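You operate a simulated robot arm through the tools that you are given. There is no shell and no other tool. Be economical: measure what you need, move in short steps, check, and stop when the job is done.

You run a simulated two-armed robot. Do the job below in one go: nothing can be reset, and whatever is moved stays where it is left.

TASK
Take the orange-handled block weight and leave it on the cold shelf. Pick up the white crucible with one hand, pass it to the other hand and put it on the top of the casting bench. Take the black brush on the top of the kiln bench and put it away on the top of the cleaning bench. Stack the small ingot that says "Mix 2" from the top of the kiln bench on top of the small ingot labelled "Mix 5". Fetch the steel disc and set it on the blue frame on the steel bench. Fetch the yellow-banded mould from the lower shelf of the kiln bench and set it in the white bucket. Pull the hopper lid open. The order is free. Set down upright: orange-handled block weight, white crucible, yellow-banded mould.

Only the result counts: the job must be done as asked and must still hold three seconds after the hand-in. Knocking over, shifting, dropping, spilling or breaking anything else fails it. A push-on lid holds only when it is set on centred and level and pressed home; a screw cap is set on level and turned clockwise until tight.

THE ROBOT
Two 7-joint arms with two-finger grippers on one trunk, on a base that drives. Base frame: it is fixed to the floor where the robot stands at the start and does not move with it; the origin is under the middle of the robot, x ahead of it, y to its left, z up. Lengths are in m, angles in rad, forces in N, time in s.
The left shoulder is at the start at [0.05, 0.191, 1.092], the right one opposite. With the tool pointing down near the work surface each hand reaches from about 0.1 to 0.44 m from the robot's upright axis, wherever it stands, measured 20 degrees to its own side. Places, roughly: Cold shelf (62x15 cm) [-1.02, 1.28, 1.22]; black brush (8x4x5 cm) [-0.2, 9.3, 0.8]; blue frame on the steel bench (29x21 cm) [-3.24, 5.52, 0.82]; hopper lid [-3.1, 10.5, 1.4]; orange-handled block weight [0.5, -0.25, 0.75]; small ingot [-0.5, 9.25, 0.75]; steel disc (9x9x8 cm) [-0.6, 9.5, 0.8]; top of the casting bench [-3.1, 3.2, 0.8]; top of the cleaning bench [-1.2, 1.1, 0.9]; white bucket (27x27x20 cm) [1.8, 5.2, 1]; white crucible (10x10x11 cm) [0.4, 1.5, 0.9]; yellow-banded mould (6x6x8 cm) [-1, 9.3, 0.3]. Payload 2.69 kg a hand.
The TCP of each hand is the grasp point between the finger pads, 0.02 m short of the fingertips. In the tool frame z runs along the fingers and y along their closing line. Largest opening 0.1 m; the body of the gripper starts 0.063 m behind the TCP.
Orientation is told as [roll, pitch, yaw] about the base's x, y, z axes, in that order, counted from this pose: with the fingers straight down and closing along the base's y, the tool's x points along the base's -x, its y along +y and its z along -z.

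THE INTERFACE
- The arms move only by the tool move_arm. It takes "left_targets", "right_targets" or both (then of equal length, played together; a hand with none holds still); each is one flat list of numbers, 6 for each row, row after row: the shift along the tool's x, y, z in m, then the turn, a rotation vector about the tool's x, y, z in degrees. In form: [tx, ty, tz, rx, ry, rz, tx, ty, tz, rx, ry, rz, ...]. A call has 1 to 8 rows; each row shifts and turns the commanded pose from where the row before left it, along the tool's axes as they then stand. "left_claw" and "right_claw" are, for a hand that has rows, the closure, from 0 (fully open) to 1 (shut), set as the call begins (left out, the last holds). Each row takes 0.2 s and may step no farther than 0.05 m and 0.15 rad from the row before; otherwise, or with a gripper value out of range, the whole call is refused. A pose out of reach is approached as far as the arm can. The call stops where the force on the tool passes 40 N (or 10 N more than at its start, if that is more) or the arm is blocked; 0.2 s more then pass. Each finger travels about 0.153 m/s and halts on what it meets, pressing with about 33 N; the grip force reading is that of the motor and also rises with nothing between the fingers. The clock runs only during rows and for 0.2 s after the last one: add rows that do not move to give the fingers time. It gives the time, the measured TCP pose, the force on the tool (base axes), the opening and the grip force at its end, in the units of the frame above (readings bear some noise), with the torque about the TCP (base axes, N m) and any sound that the robot's microphone picked up.
- Cameras (640 x 400 px; columns grow to the right, rows downward): "scene" is now at [0.1154, -0.041, 1.2722]; the picture's right is [-0.41, -0.91, 0.00], its down [-0.44, 0.20, -0.88] and it looks along [0.80, -0.36, -0.48] (base axes); focal length 259 px, centre (320, 200). "left" rides on the left gripper at [0.07, 0.019, -0.099] in its tool frame; the picture's right is [-0.26, 0.97, 0.00], its down [-0.75, -0.20, -0.63] and it looks along [-0.61, -0.16, 0.78] (tool axes); focal length 230 px, centre (320, 200). "right" rides on the right gripper at [0.07, -0.019, -0.099] in its tool frame; the picture's right is [0.26, 0.97, 0.00], its down [-0.75, 0.20, -0.63] and it looks along [-0.61, 0.16, 0.78] (tool axes); focal length 230 px, centre (320, 200). There is no depth. A picture from a camera that has moved, and an enlarged one, comes with that camera's place and axes in the base frame and with its lens. The place of the scene camera against the robot may be out by one fixed shift of up to 0.012 m in any direction.
- capture(camera): a new picture of that camera. It takes no simulated time.
- slide_trunk(by): slides the trunk up (or, below 0, down) by that many m; the arms and the scene camera ride with it, the base frame stays. It gives what a move gives, with no picture.
- base_move(legs): drives the robot by 1 to 6 legs, each [ahead, left, turn to the left] in m, m and rad, along the robot's own axes; the way and the turn of a leg run together, so that a leg with both is an arc; at most 1.5 m and 3.142 rad a leg. The arms and the cameras ride along, it lands a little off, and it stops where it bumps. It gives what a move gives.
- aim_head(pan, tilt): turns the head with the scene camera to pan (to the left, within 1.396 rad either way) and tilt (down, from -0.506 to 1.204), counted from straight ahead of the robot. It gives what a move gives.
- enlarge(camera, box): a new picture of the part [left, top, right, bottom] of that camera's present view, enlarged. It takes no simulated time.
- sign_off(): hands the job in; it is judged then, once.

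Work in short steps. Places have to be worked out from the pictures, the camera data and where the tool is seen: move nearer, look again, correct. Check each grasp and each placing, and mend what went wrong. You have 207 turns and 190 pictures in all, those below and enlarged ones among them. Open the grippers and draw the arms clear of the work before you hand the job in, unless the task says otherwise.

The tools are called as a command line: name --argument value ..., lists and objects as JSON in quotes. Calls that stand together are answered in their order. move_arm: Moves the arms, as the interface text tells. Its arguments: {"type":"object","properties":{"left_targets":{"type":"array","items":{"type":"number"}},"left_claw":{"type":"number"},"right_targets":{"type":"array","items":{"type":"number"}},"right_claw":{"type":"number"}},"required":[]} The other tools are called the same way: slide_trunk (by) slides the trunk up or down; base_move (legs) drives the base; aim_head (pan, tilt) turns the head that bears the scene camera; capture (camera) takes a picture; enlarge (camera, box) takes an enlarged picture of a part of a camera's view; sign_off () hands the job in.

At the start:

```text
time: 0.0
left_eef_pos: [0.5094, 0.0709, 1.0273]
left_ee_rot: [0.0, 0.001, 0.0]
left_ft_force: [-0.6, -0.2, 0.1]
left_moment: [-0.01, 0.01, 0.03]
left_opening: 0.1002
left_grasp_force: 0.0
right_eef_pos: [0.3929, -0.332, 1.0768]
right_ee_rot: [0.001, 0.0, -0.002]
right_ft_force: [-0.6, 0.4, -0.6]
right_moment: [0.01, 0.0, -0.01]
right_opening: 0.1001
right_grasp_force: 0.1
trunk travel left (down, up): [-0.15, 0.173]
robot x, y, heading: [0.0011, -0.0001, -0.003]
head pan, tilt: [-0.428, 0.504]
```

scene: 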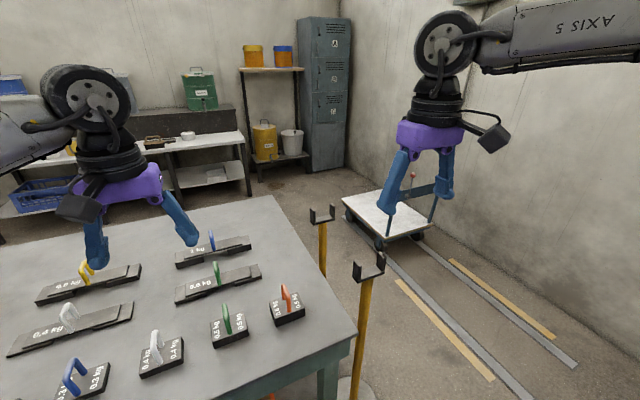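
right: 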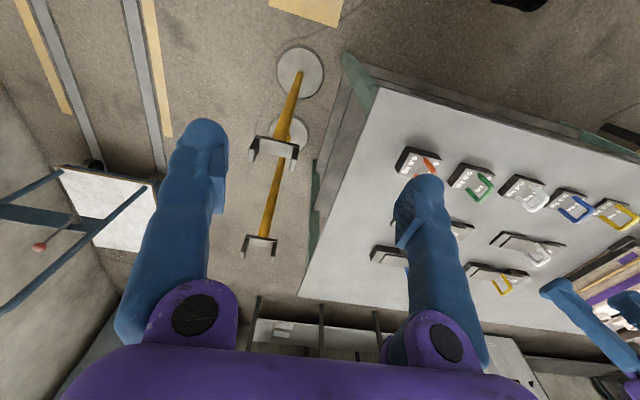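
left: 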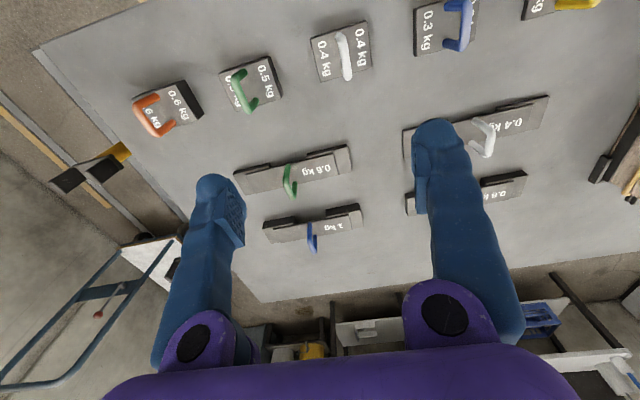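

The orange-handled block appears near (0.51,-0.16). I'll enlarge it in both the scene and left views to locate it and judge its handle direction.

enlarge --camera "scene" --box '[200, 240, 360, 340]'

enlarge --camera "left" --box '[80, 50, 240, 150]'

enlarge --camera "right" --box '[360, 120, 520, 220]'

```text
4.00 times, centred on (280, 290) of scene
camera zoom: at [0.1154, -0.041, 1.2722], right [-0.41, -0.91, 0.0], down [-0.44, 0.2, -0.88], along [0.8, -0.36, -0.48], focal length 1036 px, centre (480, -160)
```

zoom: 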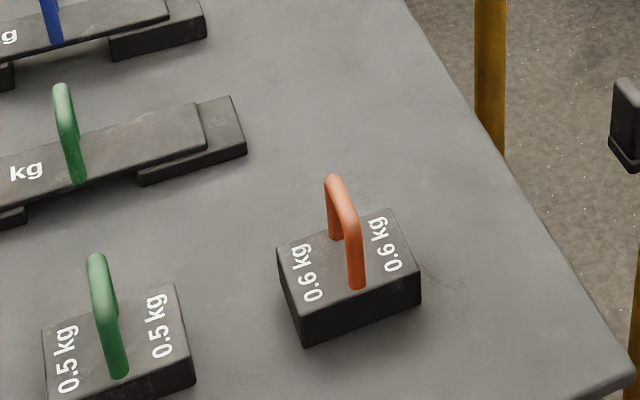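

```text
4.00 times, centred on (160, 100) of left
camera zoom: at [0.4382, 0.0896, 1.1261], right [0.26, 0.97, 0.0], down [0.75, -0.2, 0.63], along [0.61, -0.16, -0.78], focal length 920 px, centre (960, 600)
```

zoom: 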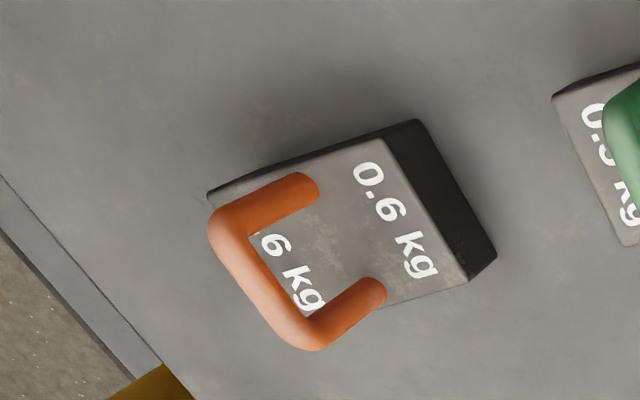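

```text
4.00 times, centred on (440, 170) of right
camera zoom: at [0.32, -0.3506, 1.1748], right [-0.26, 0.97, 0.0], down [0.75, 0.2, 0.63], along [0.61, 0.16, -0.78], focal length 920 px, centre (-160, 320)
```

zoom: 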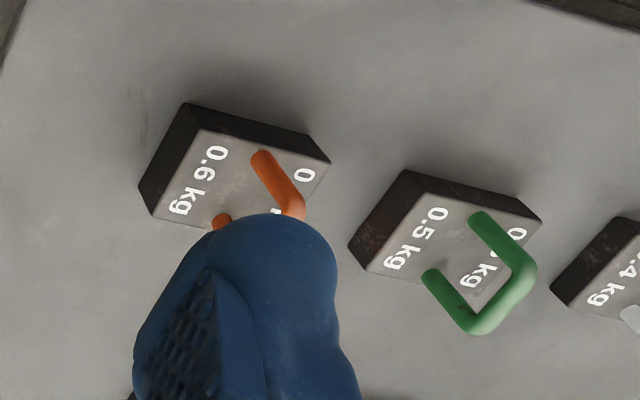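

The two wrist views agree: handle bar runs along x, centred at about (0.478,-0.127), bar at z≈0.862, block top ≈0.825. I'll move the right hand above it and shift the left aside, then look.

move_arm --right_targets '[-0.017, 0.041, 0.02, 0, 0, 0, -0.017, 0.041, 0.02, 0, 0, 0, -0.017, 0.041, 0.02, 0, 0, 0, -0.017, 0.041, 0.02, 0, 0, 0, -0.017, 0.041, 0.02, 0, 0, 0, 0, 0, 0, 0, 0, 0]' --left_targets '[0.02, 0.03, 0, 0, 0, 0, 0.02, 0.03, 0, 0, 0, 0, 0.02, 0.03, 0, 0, 0, 0, 0.02, 0.03, 0, 0, 0, 0, 0.02, 0.03, 0, 0, 0, 0, 0, 0, 0, 0, 0, 0]'

capture --camera "right"

capture --camera "scene"

```text
time: 1.4
left_eef_pos: [0.4088, 0.2197, 1.0254]
left_ee_rot: [-0.001, -0.001, -0.001]
left_ft_force: [0.3, 0.5, -1.0]
left_moment: [-0.06, -0.02, -0.03]
left_opening: 0.1
left_grasp_force: 0.1
right_eef_pos: [0.4689, -0.1441, 0.9836]
right_ee_rot: [0.0, -0.002, -0.002]
right_ft_force: [-0.5, -0.4, 0.3]
right_moment: [-0.02, 0.02, -0.02]
right_opening: 0.1001
right_grasp_force: 0.0
right hand out of reach, approached as far as the arm can: row 5
trunk travel left (down, up): [-0.15, 0.173]
robot x, y, heading: [0.0023, -0.0009, -0.006]
head pan, tilt: [-0.428, 0.504]
```

```text
183 pictures are left
camera right: at [0.3968, -0.1629, 1.0806], right [-0.26, 0.97, 0.0], down [0.75, 0.2, 0.63], along [0.61, 0.16, -0.78], focal length 230 px, centre (320, 200)
```

right: 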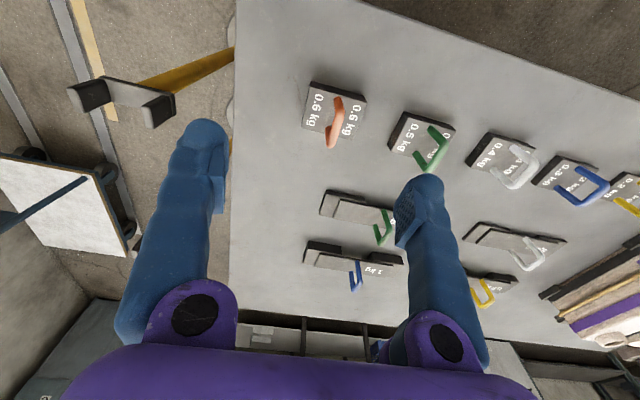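

```text
182 pictures are left
camera scene: at [0.1158, -0.0413, 1.2721], right [-0.42, -0.91, 0.0], down [-0.44, 0.2, -0.88], along [0.8, -0.36, -0.48], focal length 259 px, centre (320, 200)
```

scene: 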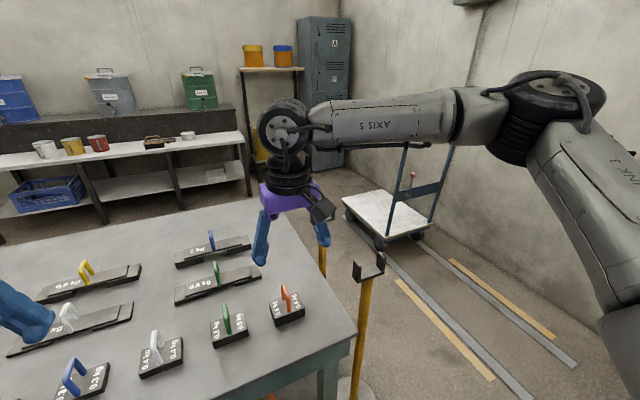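

Estimates agree (handle ≈(0.475,-0.13)), but the arm is at its reach limit; the bench's near edge is at x≈0.38. I'll drive ahead 6 cm.

base_move --legs '[[0.06, 0, 0]]'

aim_head --pan -0.25 --tilt 0.8

capture --camera "scene"

```text
time: 2.5
left_eef_pos: [0.4631, 0.2204, 1.0266]
left_ee_rot: [-0.001, 0.001, 0.0]
left_ft_force: [0.0, 0.2, 0.2]
left_moment: [-0.05, -0.03, 0.02]
left_opening: 0.0999
left_grasp_force: 0.1
right_eef_pos: [0.5224, -0.1438, 0.9838]
right_ee_rot: [0.001, -0.002, -0.001]
right_ft_force: [-1.0, 0.0, 1.2]
right_moment: [-0.04, -0.04, -0.02]
right_opening: 0.1
right_grasp_force: 0.1
trunk travel left (down, up): [-0.15, 0.173]
robot x, y, heading: [0.0538, -0.0031, -0.001]
head pan, tilt: [-0.428, 0.504]
stopped in leg 1: the robot was blocked; the commanded pose is now the measured one
```

```text
time: 3.3
left_eef_pos: [0.4637, 0.2201, 1.0267]
left_ee_rot: [-0.001, 0.002, 0.0]
left_ft_force: [-0.1, 0.2, -0.6]
left_moment: [0.0, -0.01, 0.03]
left_opening: 0.1001
left_grasp_force: 0.1
right_eef_pos: [0.5232, -0.1439, 0.9834]
right_ee_rot: [0.0, 0.0, -0.001]
right_ft_force: [0.0, 0.9, 1.0]
right_moment: [-0.02, -0.01, 0.0]
right_opening: 0.0999
right_grasp_force: 0.0
trunk travel left (down, up): [-0.15, 0.173]
robot x, y, heading: [0.0533, 0.0001, 0.002]
head pan, tilt: [-0.25, 0.799]
```

```text
181 pictures are left
camera scene: at [0.1665, -0.0233, 1.2468], right [-0.25, -0.97, 0.0], down [-0.69, 0.18, -0.7], along [0.68, -0.17, -0.72], focal length 259 px, centre (320, 200)
```

scene: 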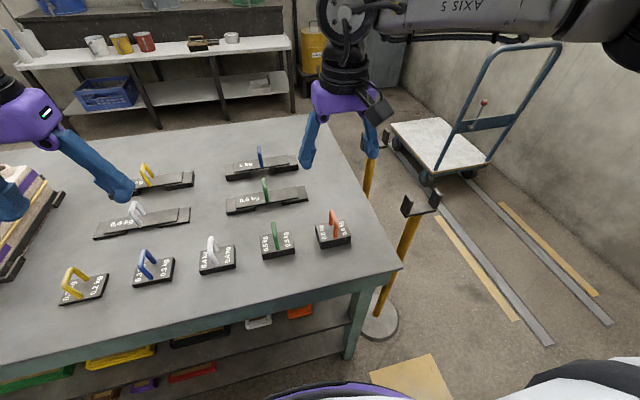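

Base touched the bench (only its footprint); block estimate now (0.473,-0.129). I move over the handle and stop with tips above it to check.

move_arm --right_targets '[0.024, 0.008, 0, 0, 0, 0, 0.024, 0.008, 0, 0, 0, 0, 0, 0, 0.04, 0, 0, 0, 0, 0, 0.03, 0, 0, 0, 0, 0, 0, 0, 0, 0]'

capture --camera "right"

capture --camera "scene"

```text
time: 4.5
left_eef_pos: [0.4651, 0.2199, 1.028]
left_ee_rot: [0.0, 0.002, 0.0]
left_ft_force: [-0.6, 0.0, -0.1]
left_moment: [0.01, 0.02, -0.05]
left_opening: 0.1001
left_grasp_force: 0.1
right_eef_pos: [0.4748, -0.1322, 0.9137]
right_ee_rot: [0.003, 0.001, -0.002]
right_ft_force: [0.4, 0.2, 1.2]
right_moment: [0.03, 0.0, 0.02]
right_opening: 0.0999
right_grasp_force: 0.0
right hand out of reach, approached as far as the arm can: row 4
trunk travel left (down, up): [-0.15, 0.173]
robot x, y, heading: [0.0588, -0.0003, 0.003]
head pan, tilt: [-0.25, 0.799]
```

```text
180 pictures are left
camera right: at [0.4026, -0.1518, 1.0112], right [-0.26, 0.97, 0.0], down [0.75, 0.2, 0.63], along [0.61, 0.16, -0.78], focal length 230 px, centre (320, 200)
```

right: 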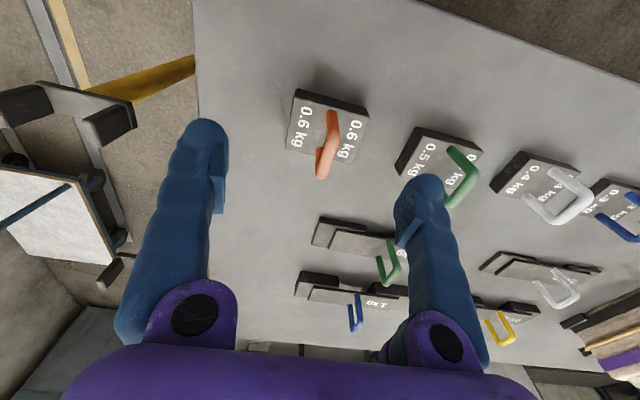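

```text
179 pictures are left
camera scene: at [0.1666, -0.0233, 1.2467], right [-0.25, -0.97, 0.0], down [-0.69, 0.18, -0.7], along [0.68, -0.17, -0.72], focal length 259 px, centre (320, 200)
```

scene: 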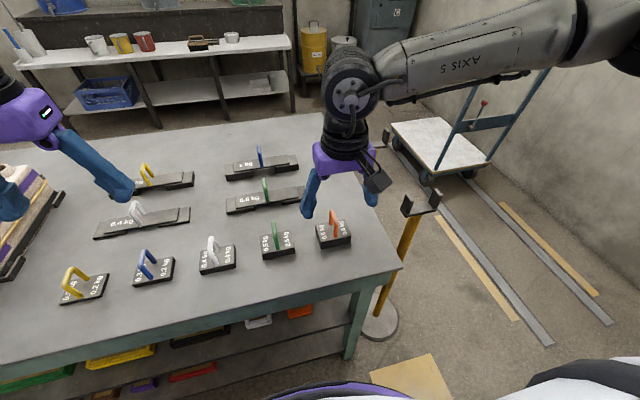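

The hand is centred over the handle (bar x 0.45–0.49, y≈-0.129). The arm is limited going down, so I lower the trunk 5.5 cm, which takes the hand straight down around the handle.

slide_trunk --by -0.055

enlarge --camera "scene" --box '[240, 140, 440, 265]'

capture --camera "right"

```text
time: 5.5
left_eef_pos: [0.4641, 0.2195, 0.9713]
left_ee_rot: [0.0, 0.001, -0.001]
left_ft_force: [0.2, 0.1, 0.4]
left_moment: [0.0, -0.04, 0.03]
left_opening: 0.1001
left_grasp_force: 0.1
right_eef_pos: [0.475, -0.1331, 0.8595]
right_ee_rot: [0.003, -0.002, -0.002]
right_ft_force: [0.2, 0.1, -0.2]
right_moment: [-0.01, 0.0, -0.01]
right_opening: 0.1
right_grasp_force: 0.1
trunk travel left (down, up): [-0.095, 0.228]
robot x, y, heading: [0.052, -0.0012, 0.0]
head pan, tilt: [-0.25, 0.799]
```

```text
3.20 times, centred on (340, 202) of scene
camera zoom: at [0.1663, -0.0233, 1.1918], right [-0.25, -0.97, 0.0], down [-0.69, 0.18, -0.7], along [0.68, -0.17, -0.72], focal length 829 px, centre (256, 192)
```

zoom: 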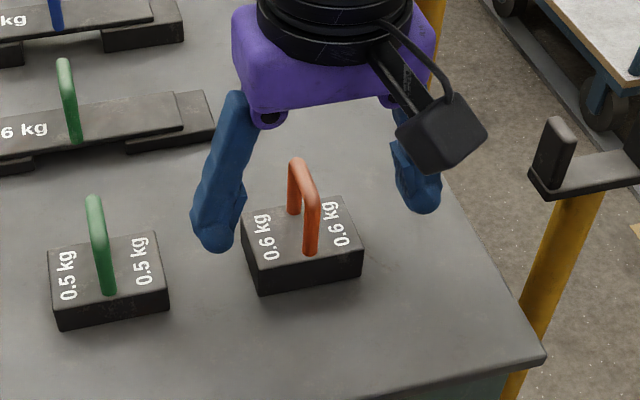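

```text
177 pictures are left
camera right: at [0.4025, -0.1517, 0.9567], right [-0.26, 0.97, 0.0], down [0.75, 0.2, 0.63], along [0.61, 0.16, -0.78], focal length 230 px, centre (320, 200)
```

right: 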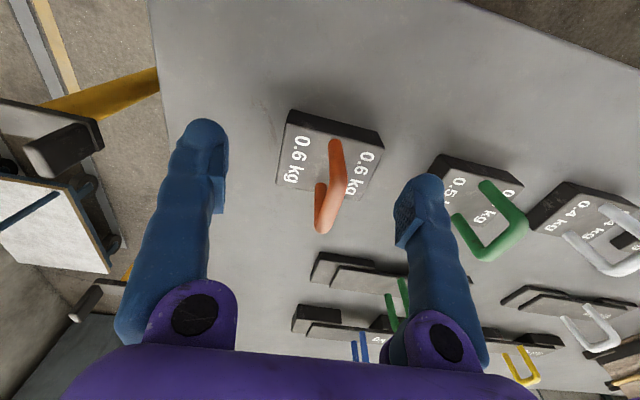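

Handle stands between the fingers at the TCP height. Close, then verify.

move_arm --right_targets '[0.004, 0.002, 0.002, 0, 0, 0, 0, 0, 0, 0, 0, 0, 0, 0, 0, 0, 0, 0, 0, 0, 0, 0, 0, 0]' --right_claw 1

enlarge --camera "scene" --box '[240, 140, 440, 265]'

```text
time: 6.5
left_eef_pos: [0.4638, 0.2195, 0.9708]
left_ee_rot: [-0.001, 0.002, -0.002]
left_ft_force: [0.3, -0.5, -0.4]
left_moment: [0.01, -0.01, 0.01]
left_opening: 0.1
left_grasp_force: 0.0
right_eef_pos: [0.4695, -0.131, 0.8568]
right_ee_rot: [0.006, -0.001, -0.003]
right_ft_force: [-1.5, -0.8, -0.1]
right_moment: [0.01, -0.06, 0.0]
right_opening: 0.0077
right_grasp_force: 32.8
trunk travel left (down, up): [-0.095, 0.228]
robot x, y, heading: [0.0574, -0.003, 0.001]
head pan, tilt: [-0.25, 0.799]
```

```text
3.20 times, centred on (340, 202) of scene
camera zoom: at [0.1664, -0.0233, 1.1918], right [-0.25, -0.97, 0.0], down [-0.69, 0.18, -0.7], along [0.68, -0.17, -0.72], focal length 829 px, centre (256, 192)
```

zoom: 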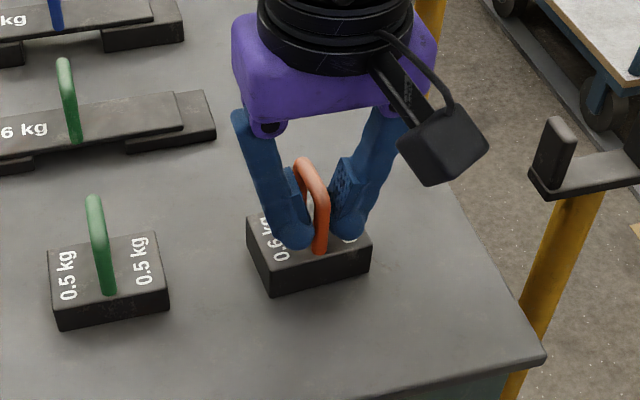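

Opening 0.0077 with 33 N: the handle is held. Lift with the trunk.

slide_trunk --by 0.2

capture --camera "scene"

```text
time: 8.6
left_eef_pos: [0.4645, 0.2198, 1.171]
left_ee_rot: [0.001, 0.001, 0.003]
left_ft_force: [0.0, 0.1, 0.1]
left_moment: [-0.01, 0.03, 0.0]
left_opening: 0.1003
left_grasp_force: 0.0
right_eef_pos: [0.4711, -0.1304, 1.0571]
right_ee_rot: [0.005, 0.0, 0.0]
right_ft_force: [-0.6, 0.2, -5.4]
right_moment: [-0.01, 0.07, 0.0]
right_opening: 0.0078
right_grasp_force: 33.3
trunk travel left (down, up): [-0.295, 0.028]
robot x, y, heading: [0.0551, -0.0036, 0.001]
head pan, tilt: [-0.25, 0.799]
```

```text
175 pictures are left
camera scene: at [0.1671, -0.0234, 1.3916], right [-0.25, -0.97, 0.0], down [-0.7, 0.18, -0.7], along [0.68, -0.17, -0.72], focal length 259 px, centre (320, 200)
```

scene: 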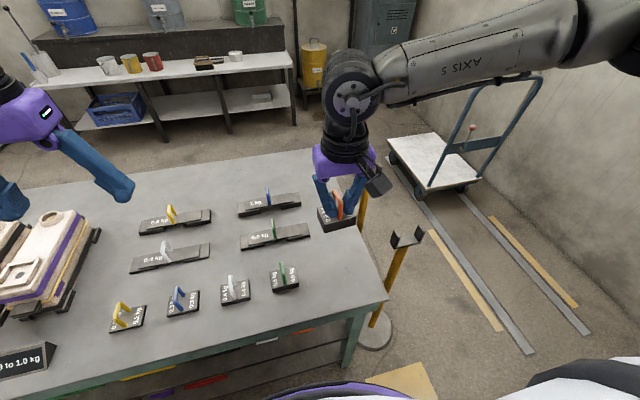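

Weight is held. Before driving I look left and to the far left to learn the surroundings.

aim_head --pan 1.396 --tilt 0.4

capture --camera "scene"

```text
time: 10.3
left_eef_pos: [0.4641, 0.2206, 1.1715]
left_ee_rot: [0.0, 0.001, 0.0]
left_ft_force: [-0.1, 0.3, -0.2]
left_moment: [0.01, -0.03, 0.01]
left_opening: 0.1003
left_grasp_force: 0.0
right_eef_pos: [0.4709, -0.1308, 1.0563]
right_ee_rot: [0.005, -0.002, -0.003]
right_ft_force: [0.5, 1.0, -6.2]
right_moment: [-0.02, 0.08, 0.0]
right_opening: 0.0077
right_grasp_force: 32.8
trunk travel left (down, up): [-0.295, 0.028]
robot x, y, heading: [0.0543, -0.0002, -0.0]
head pan, tilt: [1.396, 0.4]
```

```text
174 pictures are left
camera scene: at [0.105, 0.0878, 1.4268], right [0.98, -0.17, 0.0], down [-0.07, -0.38, -0.92], along [0.16, 0.91, -0.39], focal length 259 px, centre (320, 200)
```

scene: 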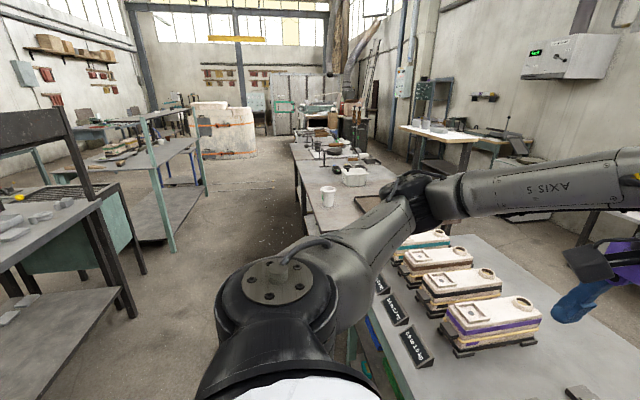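

The crucible is at about (0.37,1.4). The cleaning bench with black shelf rack is at the left. I back away from the bench and turn left to see it.

base_move --legs '[[-0.35, 0, 0], [0, 0, 1.57]]'

aim_head --pan 0.8 --tilt 0.4

capture --camera "scene"

```text
time: 16.5
left_eef_pos: [-0.5244, 0.4047, 1.1709]
left_ee_rot: [-0.001, 0.003, 1.588]
left_ft_force: [-0.1, -0.1, -0.1]
left_moment: [0.04, -0.03, -0.01]
left_opening: 0.1
left_grasp_force: 0.1
right_eef_pos: [-0.1734, 0.4166, 1.0568]
right_ee_rot: [0.005, 0.0, 1.586]
right_ft_force: [-0.7, 0.9, -5.6]
right_moment: [-0.05, 0.03, 0.02]
right_opening: 0.008
right_grasp_force: 33.1
trunk travel left (down, up): [-0.295, 0.028]
robot x, y, heading: [-0.2969, 0.0013, 1.585]
head pan, tilt: [1.396, 0.4]
```

```text
time: 17.5
left_eef_pos: [-0.5237, 0.4043, 1.1701]
left_ee_rot: [-0.002, 0.002, 1.586]
left_ft_force: [-1.0, -0.5, 0.8]
left_moment: [-0.01, 0.0, 0.02]
left_opening: 0.0999
left_grasp_force: 0.1
right_eef_pos: [-0.1737, 0.4185, 1.0571]
right_ee_rot: [0.006, 0.0, 1.587]
right_ft_force: [0.0, 0.4, -6.0]
right_moment: [-0.05, 0.01, 0.03]
right_opening: 0.0078
right_grasp_force: 32.8
trunk travel left (down, up): [-0.295, 0.028]
robot x, y, heading: [-0.298, 0.0027, 1.586]
head pan, tilt: [0.799, 0.4]
```

```text
173 pictures are left
camera scene: at [-0.3727, 0.1005, 1.4268], right [0.68, 0.73, 0.0], down [0.28, -0.27, -0.92], along [-0.67, 0.63, -0.39], focal length 259 px, centre (320, 200)
```

scene: 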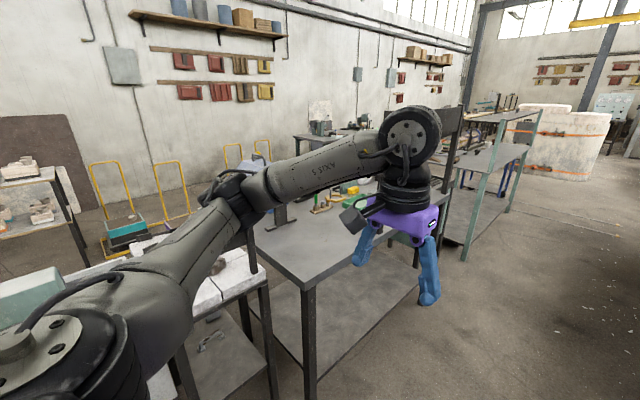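

The left arm obstructs the view. The bench's near corner is around (-0.84,0.48). I move ahead along the aisle and turn to face the bench.

base_move --legs '[[0.85, 0.0, 0], [0, 0, 1.555]]'

aim_head --pan 0.0 --tilt 0.35

capture --camera "scene"

```text
time: 23.3
left_eef_pos: [-0.6114, 1.1754, 1.1734]
left_ee_rot: [0.019, 0.003, 1.826]
left_ft_force: [0.2, -0.4, 0.0]
left_moment: [0.03, -0.01, 0.0]
left_opening: 0.0998
left_grasp_force: 0.1
right_eef_pos: [-0.307, 1.2903, 1.054]
right_ee_rot: [0.019, 0.003, 1.9]
right_ft_force: [1.0, 0.0, -5.8]
right_moment: [-0.05, -0.01, 0.01]
right_opening: 0.0078
right_grasp_force: 33.0
trunk travel left (down, up): [-0.295, 0.028]
robot x, y, heading: [-0.3071, 0.8522, 1.899]
head pan, tilt: [0.799, 0.4]
stopped in leg 2: the robot was blocked; the commanded pose is now the measured one
```

```text
time: 24.5
left_eef_pos: [-0.6133, 1.177, 1.1723]
left_ee_rot: [0.019, 0.008, 1.832]
left_ft_force: [-0.6, -0.5, -0.7]
left_moment: [0.01, -0.01, 0.0]
left_opening: 0.1001
left_grasp_force: 0.1
right_eef_pos: [-0.3092, 1.2936, 1.0537]
right_ee_rot: [0.023, 0.003, 1.904]
right_ft_force: [-1.4, -0.6, -5.6]
right_moment: [-0.02, -0.01, 0.01]
right_opening: 0.0078
right_grasp_force: 33.3
trunk travel left (down, up): [-0.295, 0.028]
robot x, y, heading: [-0.3098, 0.8494, 1.909]
head pan, tilt: [0.0, 0.351]
```

```text
172 pictures are left
camera scene: at [-0.3425, 0.9836, 1.4308], right [0.94, 0.33, -0.02], down [0.1, -0.33, -0.94], along [-0.31, 0.88, -0.35], focal length 259 px, centre (320, 200)
```

scene: 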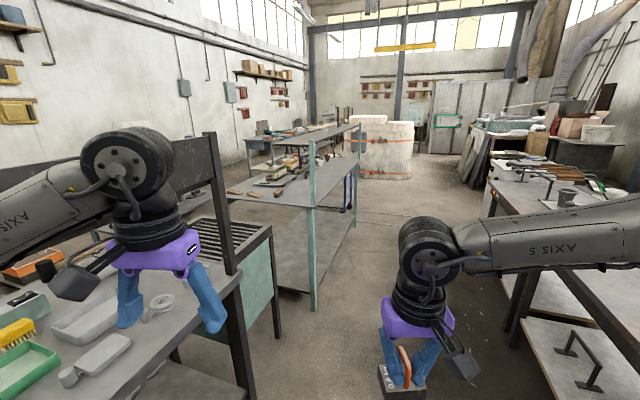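

The turn was blocked: the left arm seems to have met the rack post. I turn back right a little and re-check.

base_move --legs '[[0, 0, -0.3]]'

capture --camera "scene"

capture --camera "left"

```text
time: 25.8
left_eef_pos: [-0.5255, 1.2459, 1.1701]
left_ee_rot: [0.001, 0.004, 1.551]
left_ft_force: [0.1, -0.7, 0.0]
left_moment: [-0.03, 0.04, 0.01]
left_opening: 0.1
left_grasp_force: 0.0
right_eef_pos: [-0.1958, 1.269, 1.0569]
right_ee_rot: [0.006, 0.001, 1.611]
right_ft_force: [-0.6, 0.3, -4.8]
right_moment: [-0.09, -0.01, -0.02]
right_opening: 0.0078
right_grasp_force: 32.7
trunk travel left (down, up): [-0.295, 0.028]
robot x, y, heading: [-0.3072, 0.8498, 1.614]
head pan, tilt: [0.0, 0.351]
```

```text
171 pictures are left
camera scene: at [-0.3215, 0.9802, 1.4314], right [1.0, 0.04, 0.0], down [0.01, -0.34, -0.94], along [-0.04, 0.94, -0.34], focal length 259 px, centre (320, 200)
```

scene: 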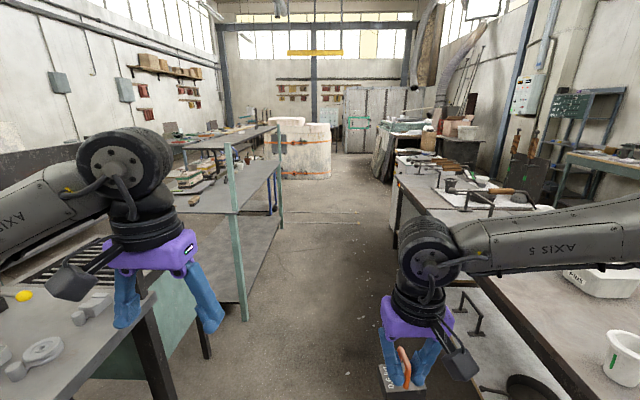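

```text
170 pictures are left
camera left: at [-0.5455, 1.1777, 1.27], right [-0.96, 0.28, 0.0], down [0.22, 0.75, 0.63], along [0.17, 0.6, -0.78], focal length 230 px, centre (320, 200)
```

left: 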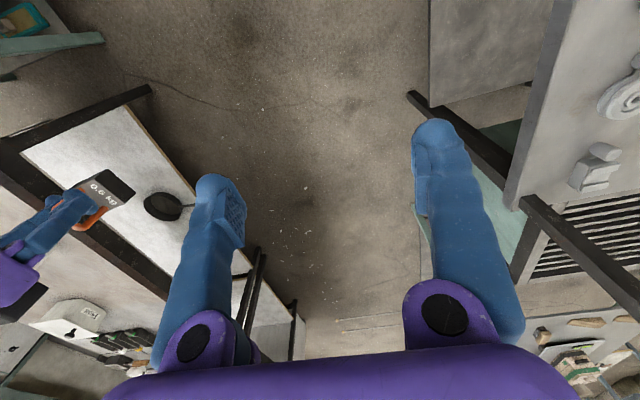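

The left elbow probably met the rack while turning here. I'll go back to open floor, turn there, and look at the bench from a distance.

base_move --legs '[[-0.75, -0.05, 0], [0, 0, 1.53]]'

aim_head --pan -0.6 --tilt 0.3

capture --camera "scene"

```text
time: 33.6
left_eef_pos: [-0.6393, -0.0903, 1.1696]
left_ee_rot: [0.002, 0.004, 3.064]
left_ft_force: [-0.7, -0.2, -0.4]
left_moment: [-0.02, -0.01, -0.02]
left_opening: 0.1001
left_grasp_force: 0.1
right_eef_pos: [-0.6435, 0.2402, 1.0561]
right_ee_rot: [0.006, 0.0, 3.125]
right_ft_force: [0.0, 0.9, -5.6]
right_moment: [0.02, -0.06, -0.03]
right_opening: 0.0079
right_grasp_force: 33.3
trunk travel left (down, up): [-0.295, 0.028]
robot x, y, heading: [-0.2297, 0.1006, 3.125]
head pan, tilt: [0.0, 0.351]
```

```text
time: 34.6
left_eef_pos: [-0.6391, -0.0896, 1.1698]
left_ee_rot: [0.002, 0.004, 3.063]
left_ft_force: [0.9, -0.4, 0.1]
left_moment: [0.02, 0.0, 0.0]
left_opening: 0.0999
left_grasp_force: 0.1
right_eef_pos: [-0.6433, 0.2416, 1.0572]
right_ee_rot: [0.006, -0.001, 3.124]
right_ft_force: [-0.7, 0.0, -5.4]
right_moment: [0.0, -0.09, -0.01]
right_opening: 0.0077
right_grasp_force: 33.0
trunk travel left (down, up): [-0.295, 0.028]
robot x, y, heading: [-0.2329, 0.1012, 3.122]
head pan, tilt: [-0.6, 0.3]
```

```text
169 pictures are left
camera scene: at [-0.3552, 0.1543, 1.436], right [0.58, 0.82, 0.0], down [0.24, -0.17, -0.96], along [-0.78, 0.55, -0.3], focal length 259 px, centre (320, 200)
```

scene: 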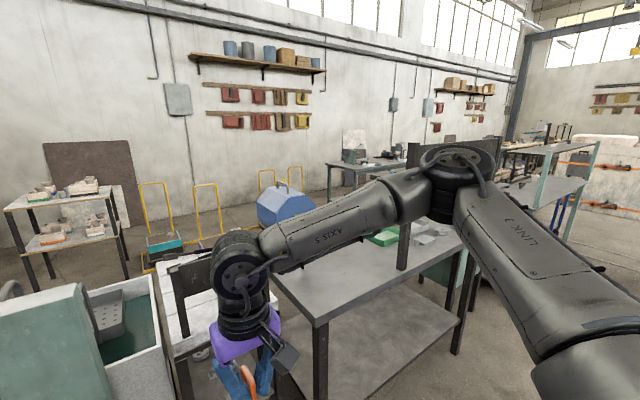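

Now facing the bench direction; the rack is to the right. I strafe right alongside the bench, keeping hands short of it.

base_move --legs '[[0.03, -0.55, 0]]'

aim_head --pan -0.5 --tilt 0.35

capture --camera "scene"

```text
time: 39.9
left_eef_pos: [-0.6588, 0.461, 1.1706]
left_ee_rot: [0.001, 0.003, 3.061]
left_ft_force: [-0.3, -0.6, 0.2]
left_moment: [-0.01, 0.03, -0.01]
left_opening: 0.1001
left_grasp_force: 0.0
right_eef_pos: [-0.6636, 0.7922, 1.0583]
right_ee_rot: [0.005, 0.0, 3.122]
right_ft_force: [-0.7, -0.3, -5.7]
right_moment: [0.02, -0.04, 0.01]
right_opening: 0.0075
right_grasp_force: 32.9
trunk travel left (down, up): [-0.295, 0.028]
robot x, y, heading: [-0.2508, 0.6542, 3.123]
head pan, tilt: [-0.6, 0.3]
```

```text
time: 40.6
left_eef_pos: [-0.6595, 0.4613, 1.1708]
left_ee_rot: [0.001, 0.003, 3.063]
left_ft_force: [0.0, -0.6, 0.9]
left_moment: [0.01, -0.01, 0.01]
left_opening: 0.1001
left_grasp_force: 0.1
right_eef_pos: [-0.6634, 0.7918, 1.057]
right_ee_rot: [0.005, 0.001, 3.122]
right_ft_force: [0.0, 0.0, -6.7]
right_moment: [0.03, -0.08, -0.04]
right_opening: 0.0079
right_grasp_force: 32.6
trunk travel left (down, up): [-0.295, 0.028]
robot x, y, heading: [-0.2523, 0.6547, 3.124]
head pan, tilt: [-0.499, 0.351]
```

```text
168 pictures are left
camera scene: at [-0.3799, 0.6975, 1.4313], right [0.5, 0.87, 0.0], down [0.3, -0.17, -0.94], along [-0.82, 0.47, -0.34], focal length 259 px, centre (320, 200)
```

scene: 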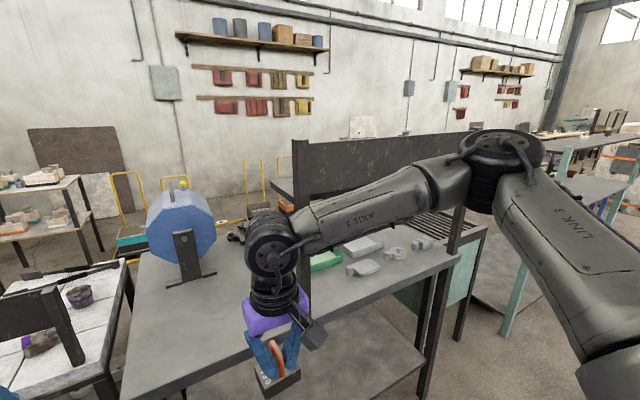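

I enlarge the black board between posts to determine whether that is the shelf surface.

enlarge --camera "scene" --box '[260, 110, 500, 260]'

```text
2.67 times, centred on (380, 185) of scene
camera zoom: at [-0.3799, 0.6975, 1.4313], right [0.5, 0.87, 0.0], down [0.3, -0.17, -0.94], along [-0.82, 0.47, -0.34], focal length 691 px, centre (160, 240)
```

zoom: 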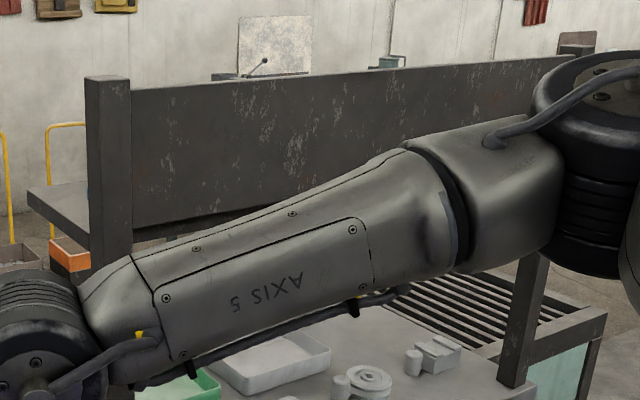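

The shelf lies behind a vertical panel (panel x≈-0.94, top z≈1.36; shelf z≈1.22, x -0.95..-1.09, y 0.95..1.6). I must go over the panel from the front. First I raise the right hand and trunk here and pull the left hand back.

slide_trunk --by 0.028

move_arm --right_targets '[0, 0, -0.05, 0, 0, 0, 0, 0, -0.05, 0, 0, 0, 0, 0, -0.05, 0, 0, 0, 0, 0, -0.05, 0, 0, 0, 0, 0, -0.05, 0, 0, 0, 0, 0, -0.05, 0, 0, 0, 0, 0, -0.05, 0, 0, 0, 0, 0, 0, 0, 0, 0]' --left_targets '[0.04, 0, 0.04, 0, 0, 0, 0.04, 0, 0.04, 0, 0, 0, 0.04, 0, 0.03, 0, 0, 0, 0.04, 0, 0, 0, 0, 0, 0, 0, 0, 0, 0, 0, 0, 0, 0, 0, 0, 0, 0, 0, 0, 0, 0, 0, 0, 0, 0, 0, 0, 0]'

capture --camera "scene"

```text
time: 41.3
left_eef_pos: [-0.6601, 0.4617, 1.197]
left_ee_rot: [0.002, 0.003, 3.061]
left_ft_force: [-0.4, -0.5, -0.1]
left_moment: [-0.05, 0.0, 0.0]
left_opening: 0.1
left_grasp_force: 0.0
right_eef_pos: [-0.6634, 0.7923, 1.0843]
right_ee_rot: [0.007, 0.001, 3.123]
right_ft_force: [0.0, 0.6, -5.9]
right_moment: [0.03, -0.09, -0.01]
right_opening: 0.0076
right_grasp_force: 33.5
trunk travel left (down, up): [-0.323, 0.0]
robot x, y, heading: [-0.2489, 0.6498, 3.122]
head pan, tilt: [-0.499, 0.351]
```

```text
refused: row 1 steps farther than a row can; nothing moved
```

```text
166 pictures are left
camera scene: at [-0.3804, 0.6975, 1.4589], right [0.5, 0.87, 0.0], down [0.3, -0.17, -0.94], along [-0.82, 0.47, -0.34], focal length 259 px, centre (320, 200)
```

scene: 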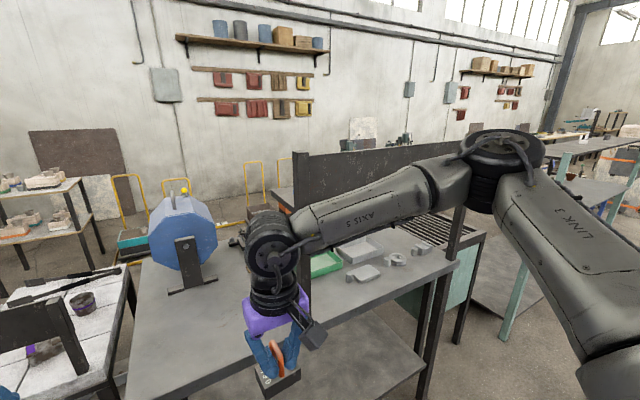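

Left row exceeded the 5 cm step. I resend with smaller left steps.

move_arm --right_targets '[0, 0, -0.05, 0, 0, 0, 0, 0, -0.05, 0, 0, 0, 0, 0, -0.05, 0, 0, 0, 0, 0, -0.05, 0, 0, 0, 0, 0, -0.05, 0, 0, 0, 0, 0, -0.05, 0, 0, 0, 0, 0, -0.05, 0, 0, 0, 0, 0, 0, 0, 0, 0]' --left_targets '[0.03, 0, 0.03, 0, 0, 0, 0.03, 0, 0.03, 0, 0, 0, 0.03, 0, 0.03, 0, 0, 0, 0.03, 0, 0, 0, 0, 0, 0.03, 0, 0, 0, 0, 0, 0, 0, 0, 0, 0, 0, 0, 0, 0, 0, 0, 0, 0, 0, 0, 0, 0, 0]'

capture --camera "scene"

```text
time: 43.1
left_eef_pos: [-0.5312, 0.4558, 1.1131]
left_ee_rot: [0.003, 0.006, 3.061]
left_ft_force: [-0.2, 0.0, -0.3]
left_moment: [-0.01, -0.03, 0.02]
left_opening: 0.1
left_grasp_force: 0.0
left hand out of reach, approached as far as the arm can: row 5
right_eef_pos: [-0.6427, 0.843, 1.4189]
right_ee_rot: [0.008, -0.001, 3.121]
right_ft_force: [-0.4, -0.5, -5.7]
right_moment: [0.0, -0.06, -0.01]
right_opening: 0.0076
right_grasp_force: 33.0
right hand out of reach, approached as far as the arm can: row 4, 5, 6, 7
trunk travel left (down, up): [-0.323, 0.0]
robot x, y, heading: [-0.2553, 0.6574, 3.124]
head pan, tilt: [-0.499, 0.351]
```

```text
165 pictures are left
camera scene: at [-0.3802, 0.6972, 1.4589], right [0.5, 0.87, 0.0], down [0.3, -0.17, -0.94], along [-0.82, 0.47, -0.34], focal length 259 px, centre (320, 200)
```

scene: 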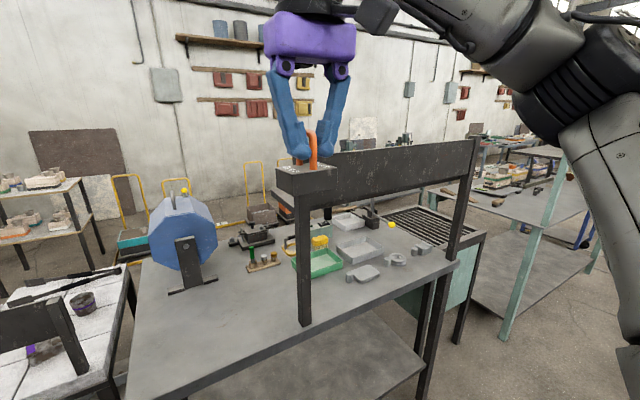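

View is clear now: the hand reaches about z=1.42 here. I test how far ahead the right arm can hold this height (still short of the panel).

move_arm --right_targets '[-0.04, 0, -0.01, 0, 0, 0, -0.04, 0, -0.01, 0, 0, 0, -0.03, 0, -0.01, 0, 0, 0, 0, 0, 0, 0, 0, 0]'

```text
time: 44.1
left_eef_pos: [-0.5319, 0.4551, 1.1132]
left_ee_rot: [0.0, 0.005, 3.062]
left_ft_force: [-0.5, 0.1, 0.3]
left_moment: [0.0, 0.0, 0.01]
left_opening: 0.0999
left_grasp_force: 0.1
right_eef_pos: [-0.7106, 0.8925, 1.4075]
right_ee_rot: [0.006, 0.001, 3.123]
right_ft_force: [0.1, 1.0, -6.0]
right_moment: [0.0, -0.06, 0.01]
right_opening: 0.0077
right_grasp_force: 32.8
right hand out of reach, approached as far as the arm can: row 1, 2, 3
trunk travel left (down, up): [-0.323, 0.0]
robot x, y, heading: [-0.2533, 0.6534, 3.121]
head pan, tilt: [-0.499, 0.351]
```

At 0.457 m ahead the hand is at z 1.41; I need ~1.44 to cross. Tilting the tool forward lowers the wrist and gains height; I test a 32° tilt here.

move_arm --right_targets '[0, 0, 0, 0, -8, 0, 0, 0, 0, 0, -8, 0, 0, 0, 0, 0, -8, 0, 0, 0, 0, 0, -8, 0, 0, 0, 0, 0, 0, 0, 0, 0, 0, 0, 0, 0]'

capture --camera "scene"

```text
time: 45.5
left_eef_pos: [-0.5317, 0.4561, 1.1134]
left_ee_rot: [0.002, 0.006, 3.062]
left_ft_force: [0.7, -0.4, 0.2]
left_moment: [0.0, 0.02, 0.0]
left_opening: 0.0998
left_grasp_force: 0.0
right_eef_pos: [-0.7099, 0.8918, 1.4081]
right_ee_rot: [0.007, -0.559, 3.119]
right_ft_force: [0.5, -0.7, -6.0]
right_moment: [0.01, -0.19, -0.03]
right_opening: 0.008
right_grasp_force: 32.7
trunk travel left (down, up): [-0.323, 0.0]
robot x, y, heading: [-0.2533, 0.6565, 3.119]
head pan, tilt: [-0.499, 0.351]
```

```text
164 pictures are left
camera scene: at [-0.3797, 0.6977, 1.4589], right [0.5, 0.87, 0.0], down [0.3, -0.17, -0.94], along [-0.82, 0.47, -0.34], focal length 259 px, centre (320, 200)
```

scene: 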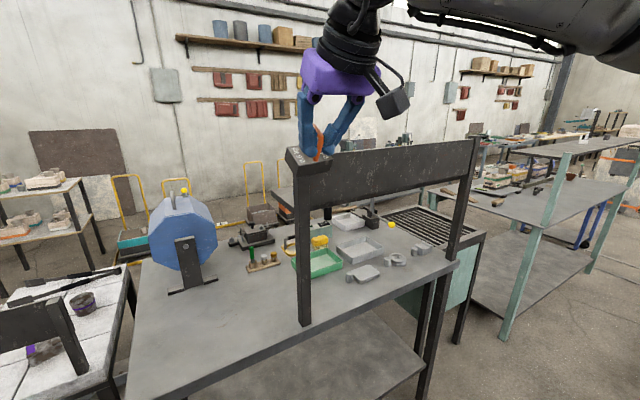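

Commanded pose follows and the block did not slip. Now raise 6 cm and extend 6 cm in this tilt to see what's reachable.

move_arm --right_targets '[-0.0159, 0, -0.0254, 0, 0, 0, -0.0159, 0, -0.0254, 0, 0, 0, -0.0254, 0, 0.0159, 0, 0, 0, -0.0254, 0, 0.0159, 0, 0, 0, 0, 0, 0, 0, 0, 0]'

capture --camera "scene"

```text
time: 46.7
left_eef_pos: [-0.5303, 0.4552, 1.1134]
left_ee_rot: [0.001, 0.003, 3.061]
left_ft_force: [0.0, -0.1, 0.0]
left_moment: [0.0, 0.01, 0.01]
left_opening: 0.1
left_grasp_force: 0.1
right_eef_pos: [-0.7685, 0.8936, 1.4681]
right_ee_rot: [0.007, -0.559, 3.119]
right_ft_force: [0.2, 0.0, -5.7]
right_moment: [0.01, -0.2, -0.03]
right_opening: 0.0079
right_grasp_force: 32.7
trunk travel left (down, up): [-0.323, 0.0]
robot x, y, heading: [-0.2484, 0.6536, 3.124]
head pan, tilt: [-0.499, 0.351]
```

```text
163 pictures are left
camera scene: at [-0.3787, 0.6974, 1.4591], right [0.5, 0.87, 0.0], down [0.3, -0.17, -0.94], along [-0.82, 0.47, -0.34], focal length 259 px, centre (320, 200)
```

scene: 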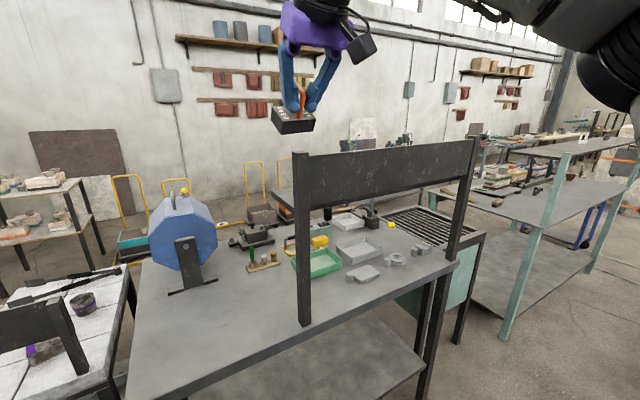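

Tilted, the hand reaches 0.52 ahead at z 1.468. Let me enlarge the rack to verify where the shelf surface is.

enlarge --camera "scene" --box '[230, 110, 500, 280]'

capture --camera "right"

```text
2.35 times, centred on (365, 195) of scene
camera zoom: at [-0.3787, 0.6974, 1.4591], right [0.5, 0.87, 0.0], down [0.3, -0.17, -0.94], along [-0.82, 0.47, -0.34], focal length 610 px, centre (214, 212)
```

zoom: 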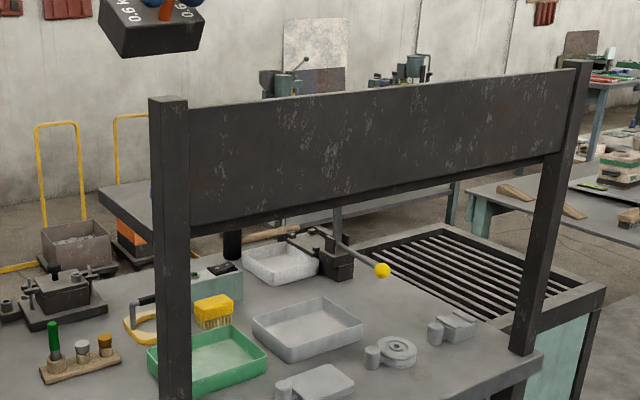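

```text
161 pictures are left
camera right: at [-0.659, 0.9099, 1.5142], right [0.2, -0.97, -0.13], down [-0.31, -0.19, 0.93], along [-0.93, -0.15, -0.33], focal length 230 px, centre (320, 200)
```

right: 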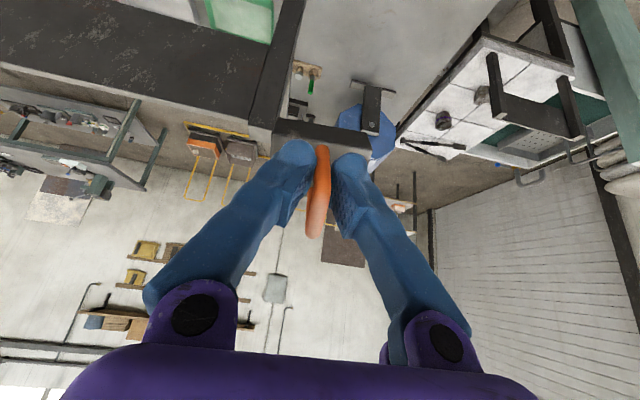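

The shelf is behind the panel: z≈1.22, x −0.93…−1.10, y from 0.94. I strafe right 0.30 and drive ahead 0.20 with the hand high; block bottom ≈1.39 clears the panel (1.355).

base_move --legs '[[0, -0.32, 0], [0.1, 0, 0]]'

aim_head --pan -0.4 --tilt 0.45

capture --camera "scene"

capture --camera "right"

```text
time: 50.8
left_eef_pos: [-0.6245, 0.7727, 1.1132]
left_ee_rot: [0.001, 0.006, 3.066]
left_ft_force: [0.2, -0.4, -0.4]
left_moment: [0.0, -0.04, -0.01]
left_opening: 0.1
left_grasp_force: 0.0
right_eef_pos: [-0.8652, 1.209, 1.4679]
right_ee_rot: [0.007, -0.557, 3.126]
right_ft_force: [-0.4, 0.2, -6.0]
right_moment: [0.03, -0.18, 0.01]
right_opening: 0.0077
right_grasp_force: 32.7
trunk travel left (down, up): [-0.323, 0.0]
robot x, y, heading: [-0.3463, 0.9714, 3.129]
head pan, tilt: [-0.499, 0.351]
```

```text
time: 51.5
left_eef_pos: [-0.6244, 0.7726, 1.1128]
left_ee_rot: [0.003, 0.004, 3.066]
left_ft_force: [-0.6, 0.7, -1.1]
left_moment: [0.01, 0.03, 0.0]
left_opening: 0.0999
left_grasp_force: 0.0
right_eef_pos: [-0.8646, 1.2097, 1.4669]
right_ee_rot: [0.007, -0.557, 3.125]
right_ft_force: [-0.5, 0.3, -5.1]
right_moment: [-0.03, -0.21, 0.01]
right_opening: 0.0079
right_grasp_force: 33.0
trunk travel left (down, up): [-0.323, 0.0]
robot x, y, heading: [-0.3424, 0.9721, 3.126]
head pan, tilt: [-0.4, 0.45]
```

```text
160 pictures are left
camera scene: at [-0.4774, 1.0067, 1.4496], right [0.4, 0.92, 0.0], down [0.4, -0.18, -0.9], along [-0.82, 0.36, -0.44], focal length 259 px, centre (320, 200)
```

scene: 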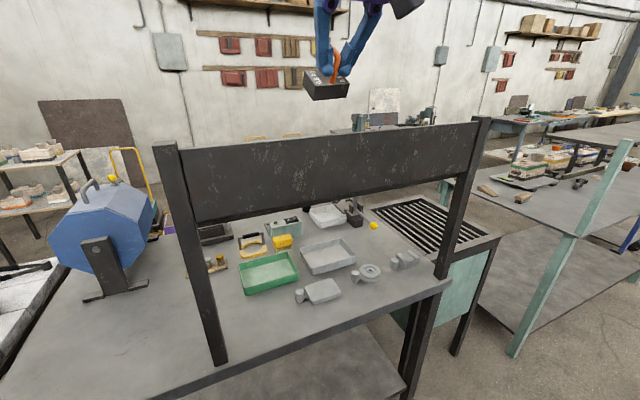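

```text
159 pictures are left
camera right: at [-0.7558, 1.2264, 1.5132], right [0.21, -0.97, -0.13], down [-0.31, -0.19, 0.93], along [-0.93, -0.15, -0.34], focal length 230 px, centre (320, 200)
```

right: 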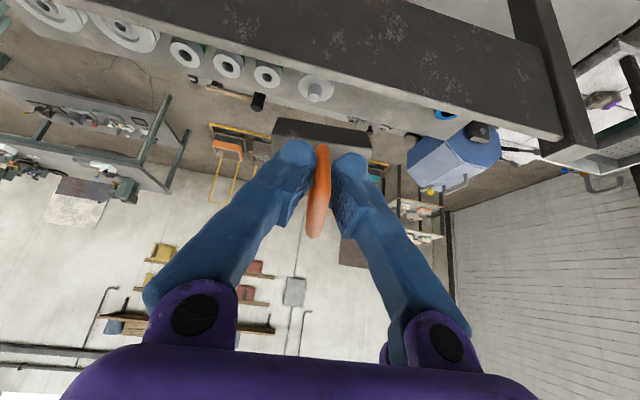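

The wrist view shows a row of round items on the shelf at x≈-1.015 (y 1.21…1.5) and a blue one near y≈1.02. I enlarge to find the free gap.

enlarge --camera "right" --box '[200, 0, 560, 225]'

```text
1.78 times, centred on (380, 112) of right
camera zoom: at [-0.7558, 1.2264, 1.5132], right [0.21, -0.97, -0.13], down [-0.31, -0.19, 0.93], along [-0.93, -0.15, -0.34], focal length 409 px, centre (213, 356)
```

zoom: 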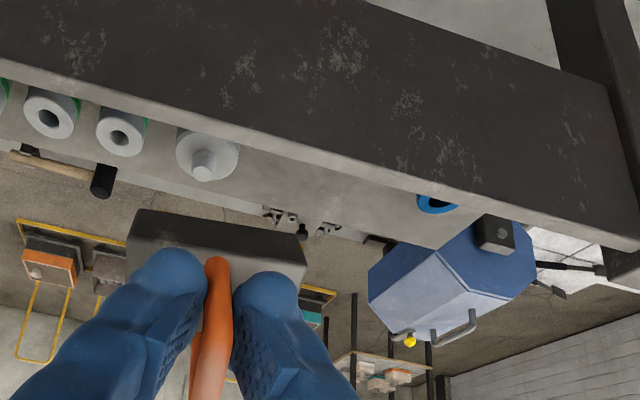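

Free gap on the shelf: y 1.015–1.17, centre ≈1.093; shelf x −0.945…−1.098. I shift left 0.116 and drive ahead 0.13 so the block is over the shelf.

base_move --legs '[[0, 0.116, 0], [0.13, 0, 0]]'

capture --camera "scene"

capture --camera "right"

```text
time: 54.1
left_eef_pos: [-0.7548, 0.6575, 1.1128]
left_ee_rot: [0.003, 0.005, 3.066]
left_ft_force: [0.0, -0.7, 0.5]
left_moment: [-0.02, 0.0, 0.03]
left_opening: 0.0998
left_grasp_force: 0.0
right_eef_pos: [-0.9954, 1.0945, 1.4673]
right_ee_rot: [0.006, -0.559, 3.124]
right_ft_force: [0.6, -0.5, -6.7]
right_moment: [0.01, -0.18, 0.01]
right_opening: 0.0078
right_grasp_force: 32.7
trunk travel left (down, up): [-0.323, 0.0]
robot x, y, heading: [-0.4781, 0.8597, 3.128]
head pan, tilt: [-0.4, 0.45]
```

```text
157 pictures are left
camera scene: at [-0.6072, 0.8921, 1.4498], right [0.4, 0.92, 0.0], down [0.4, -0.18, -0.9], along [-0.82, 0.36, -0.44], focal length 259 px, centre (320, 200)
```

scene: 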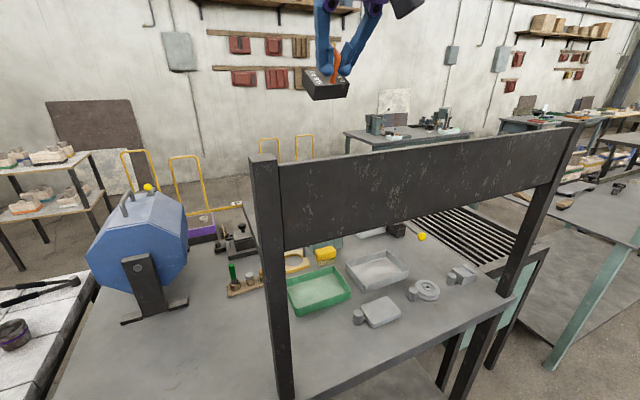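

```text
156 pictures are left
camera right: at [-0.8852, 1.1118, 1.5137], right [0.21, -0.97, -0.13], down [-0.31, -0.19, 0.93], along [-0.93, -0.15, -0.34], focal length 230 px, centre (320, 200)
```

right: 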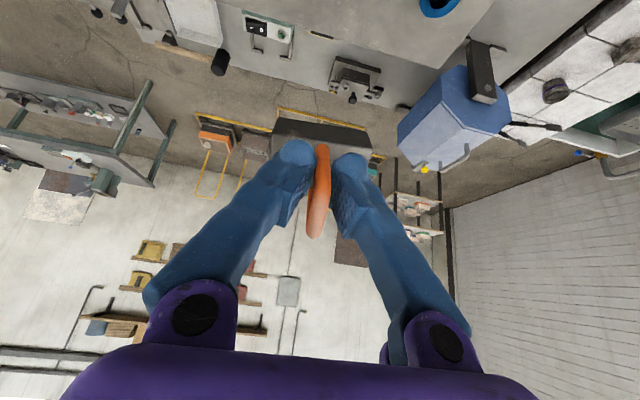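

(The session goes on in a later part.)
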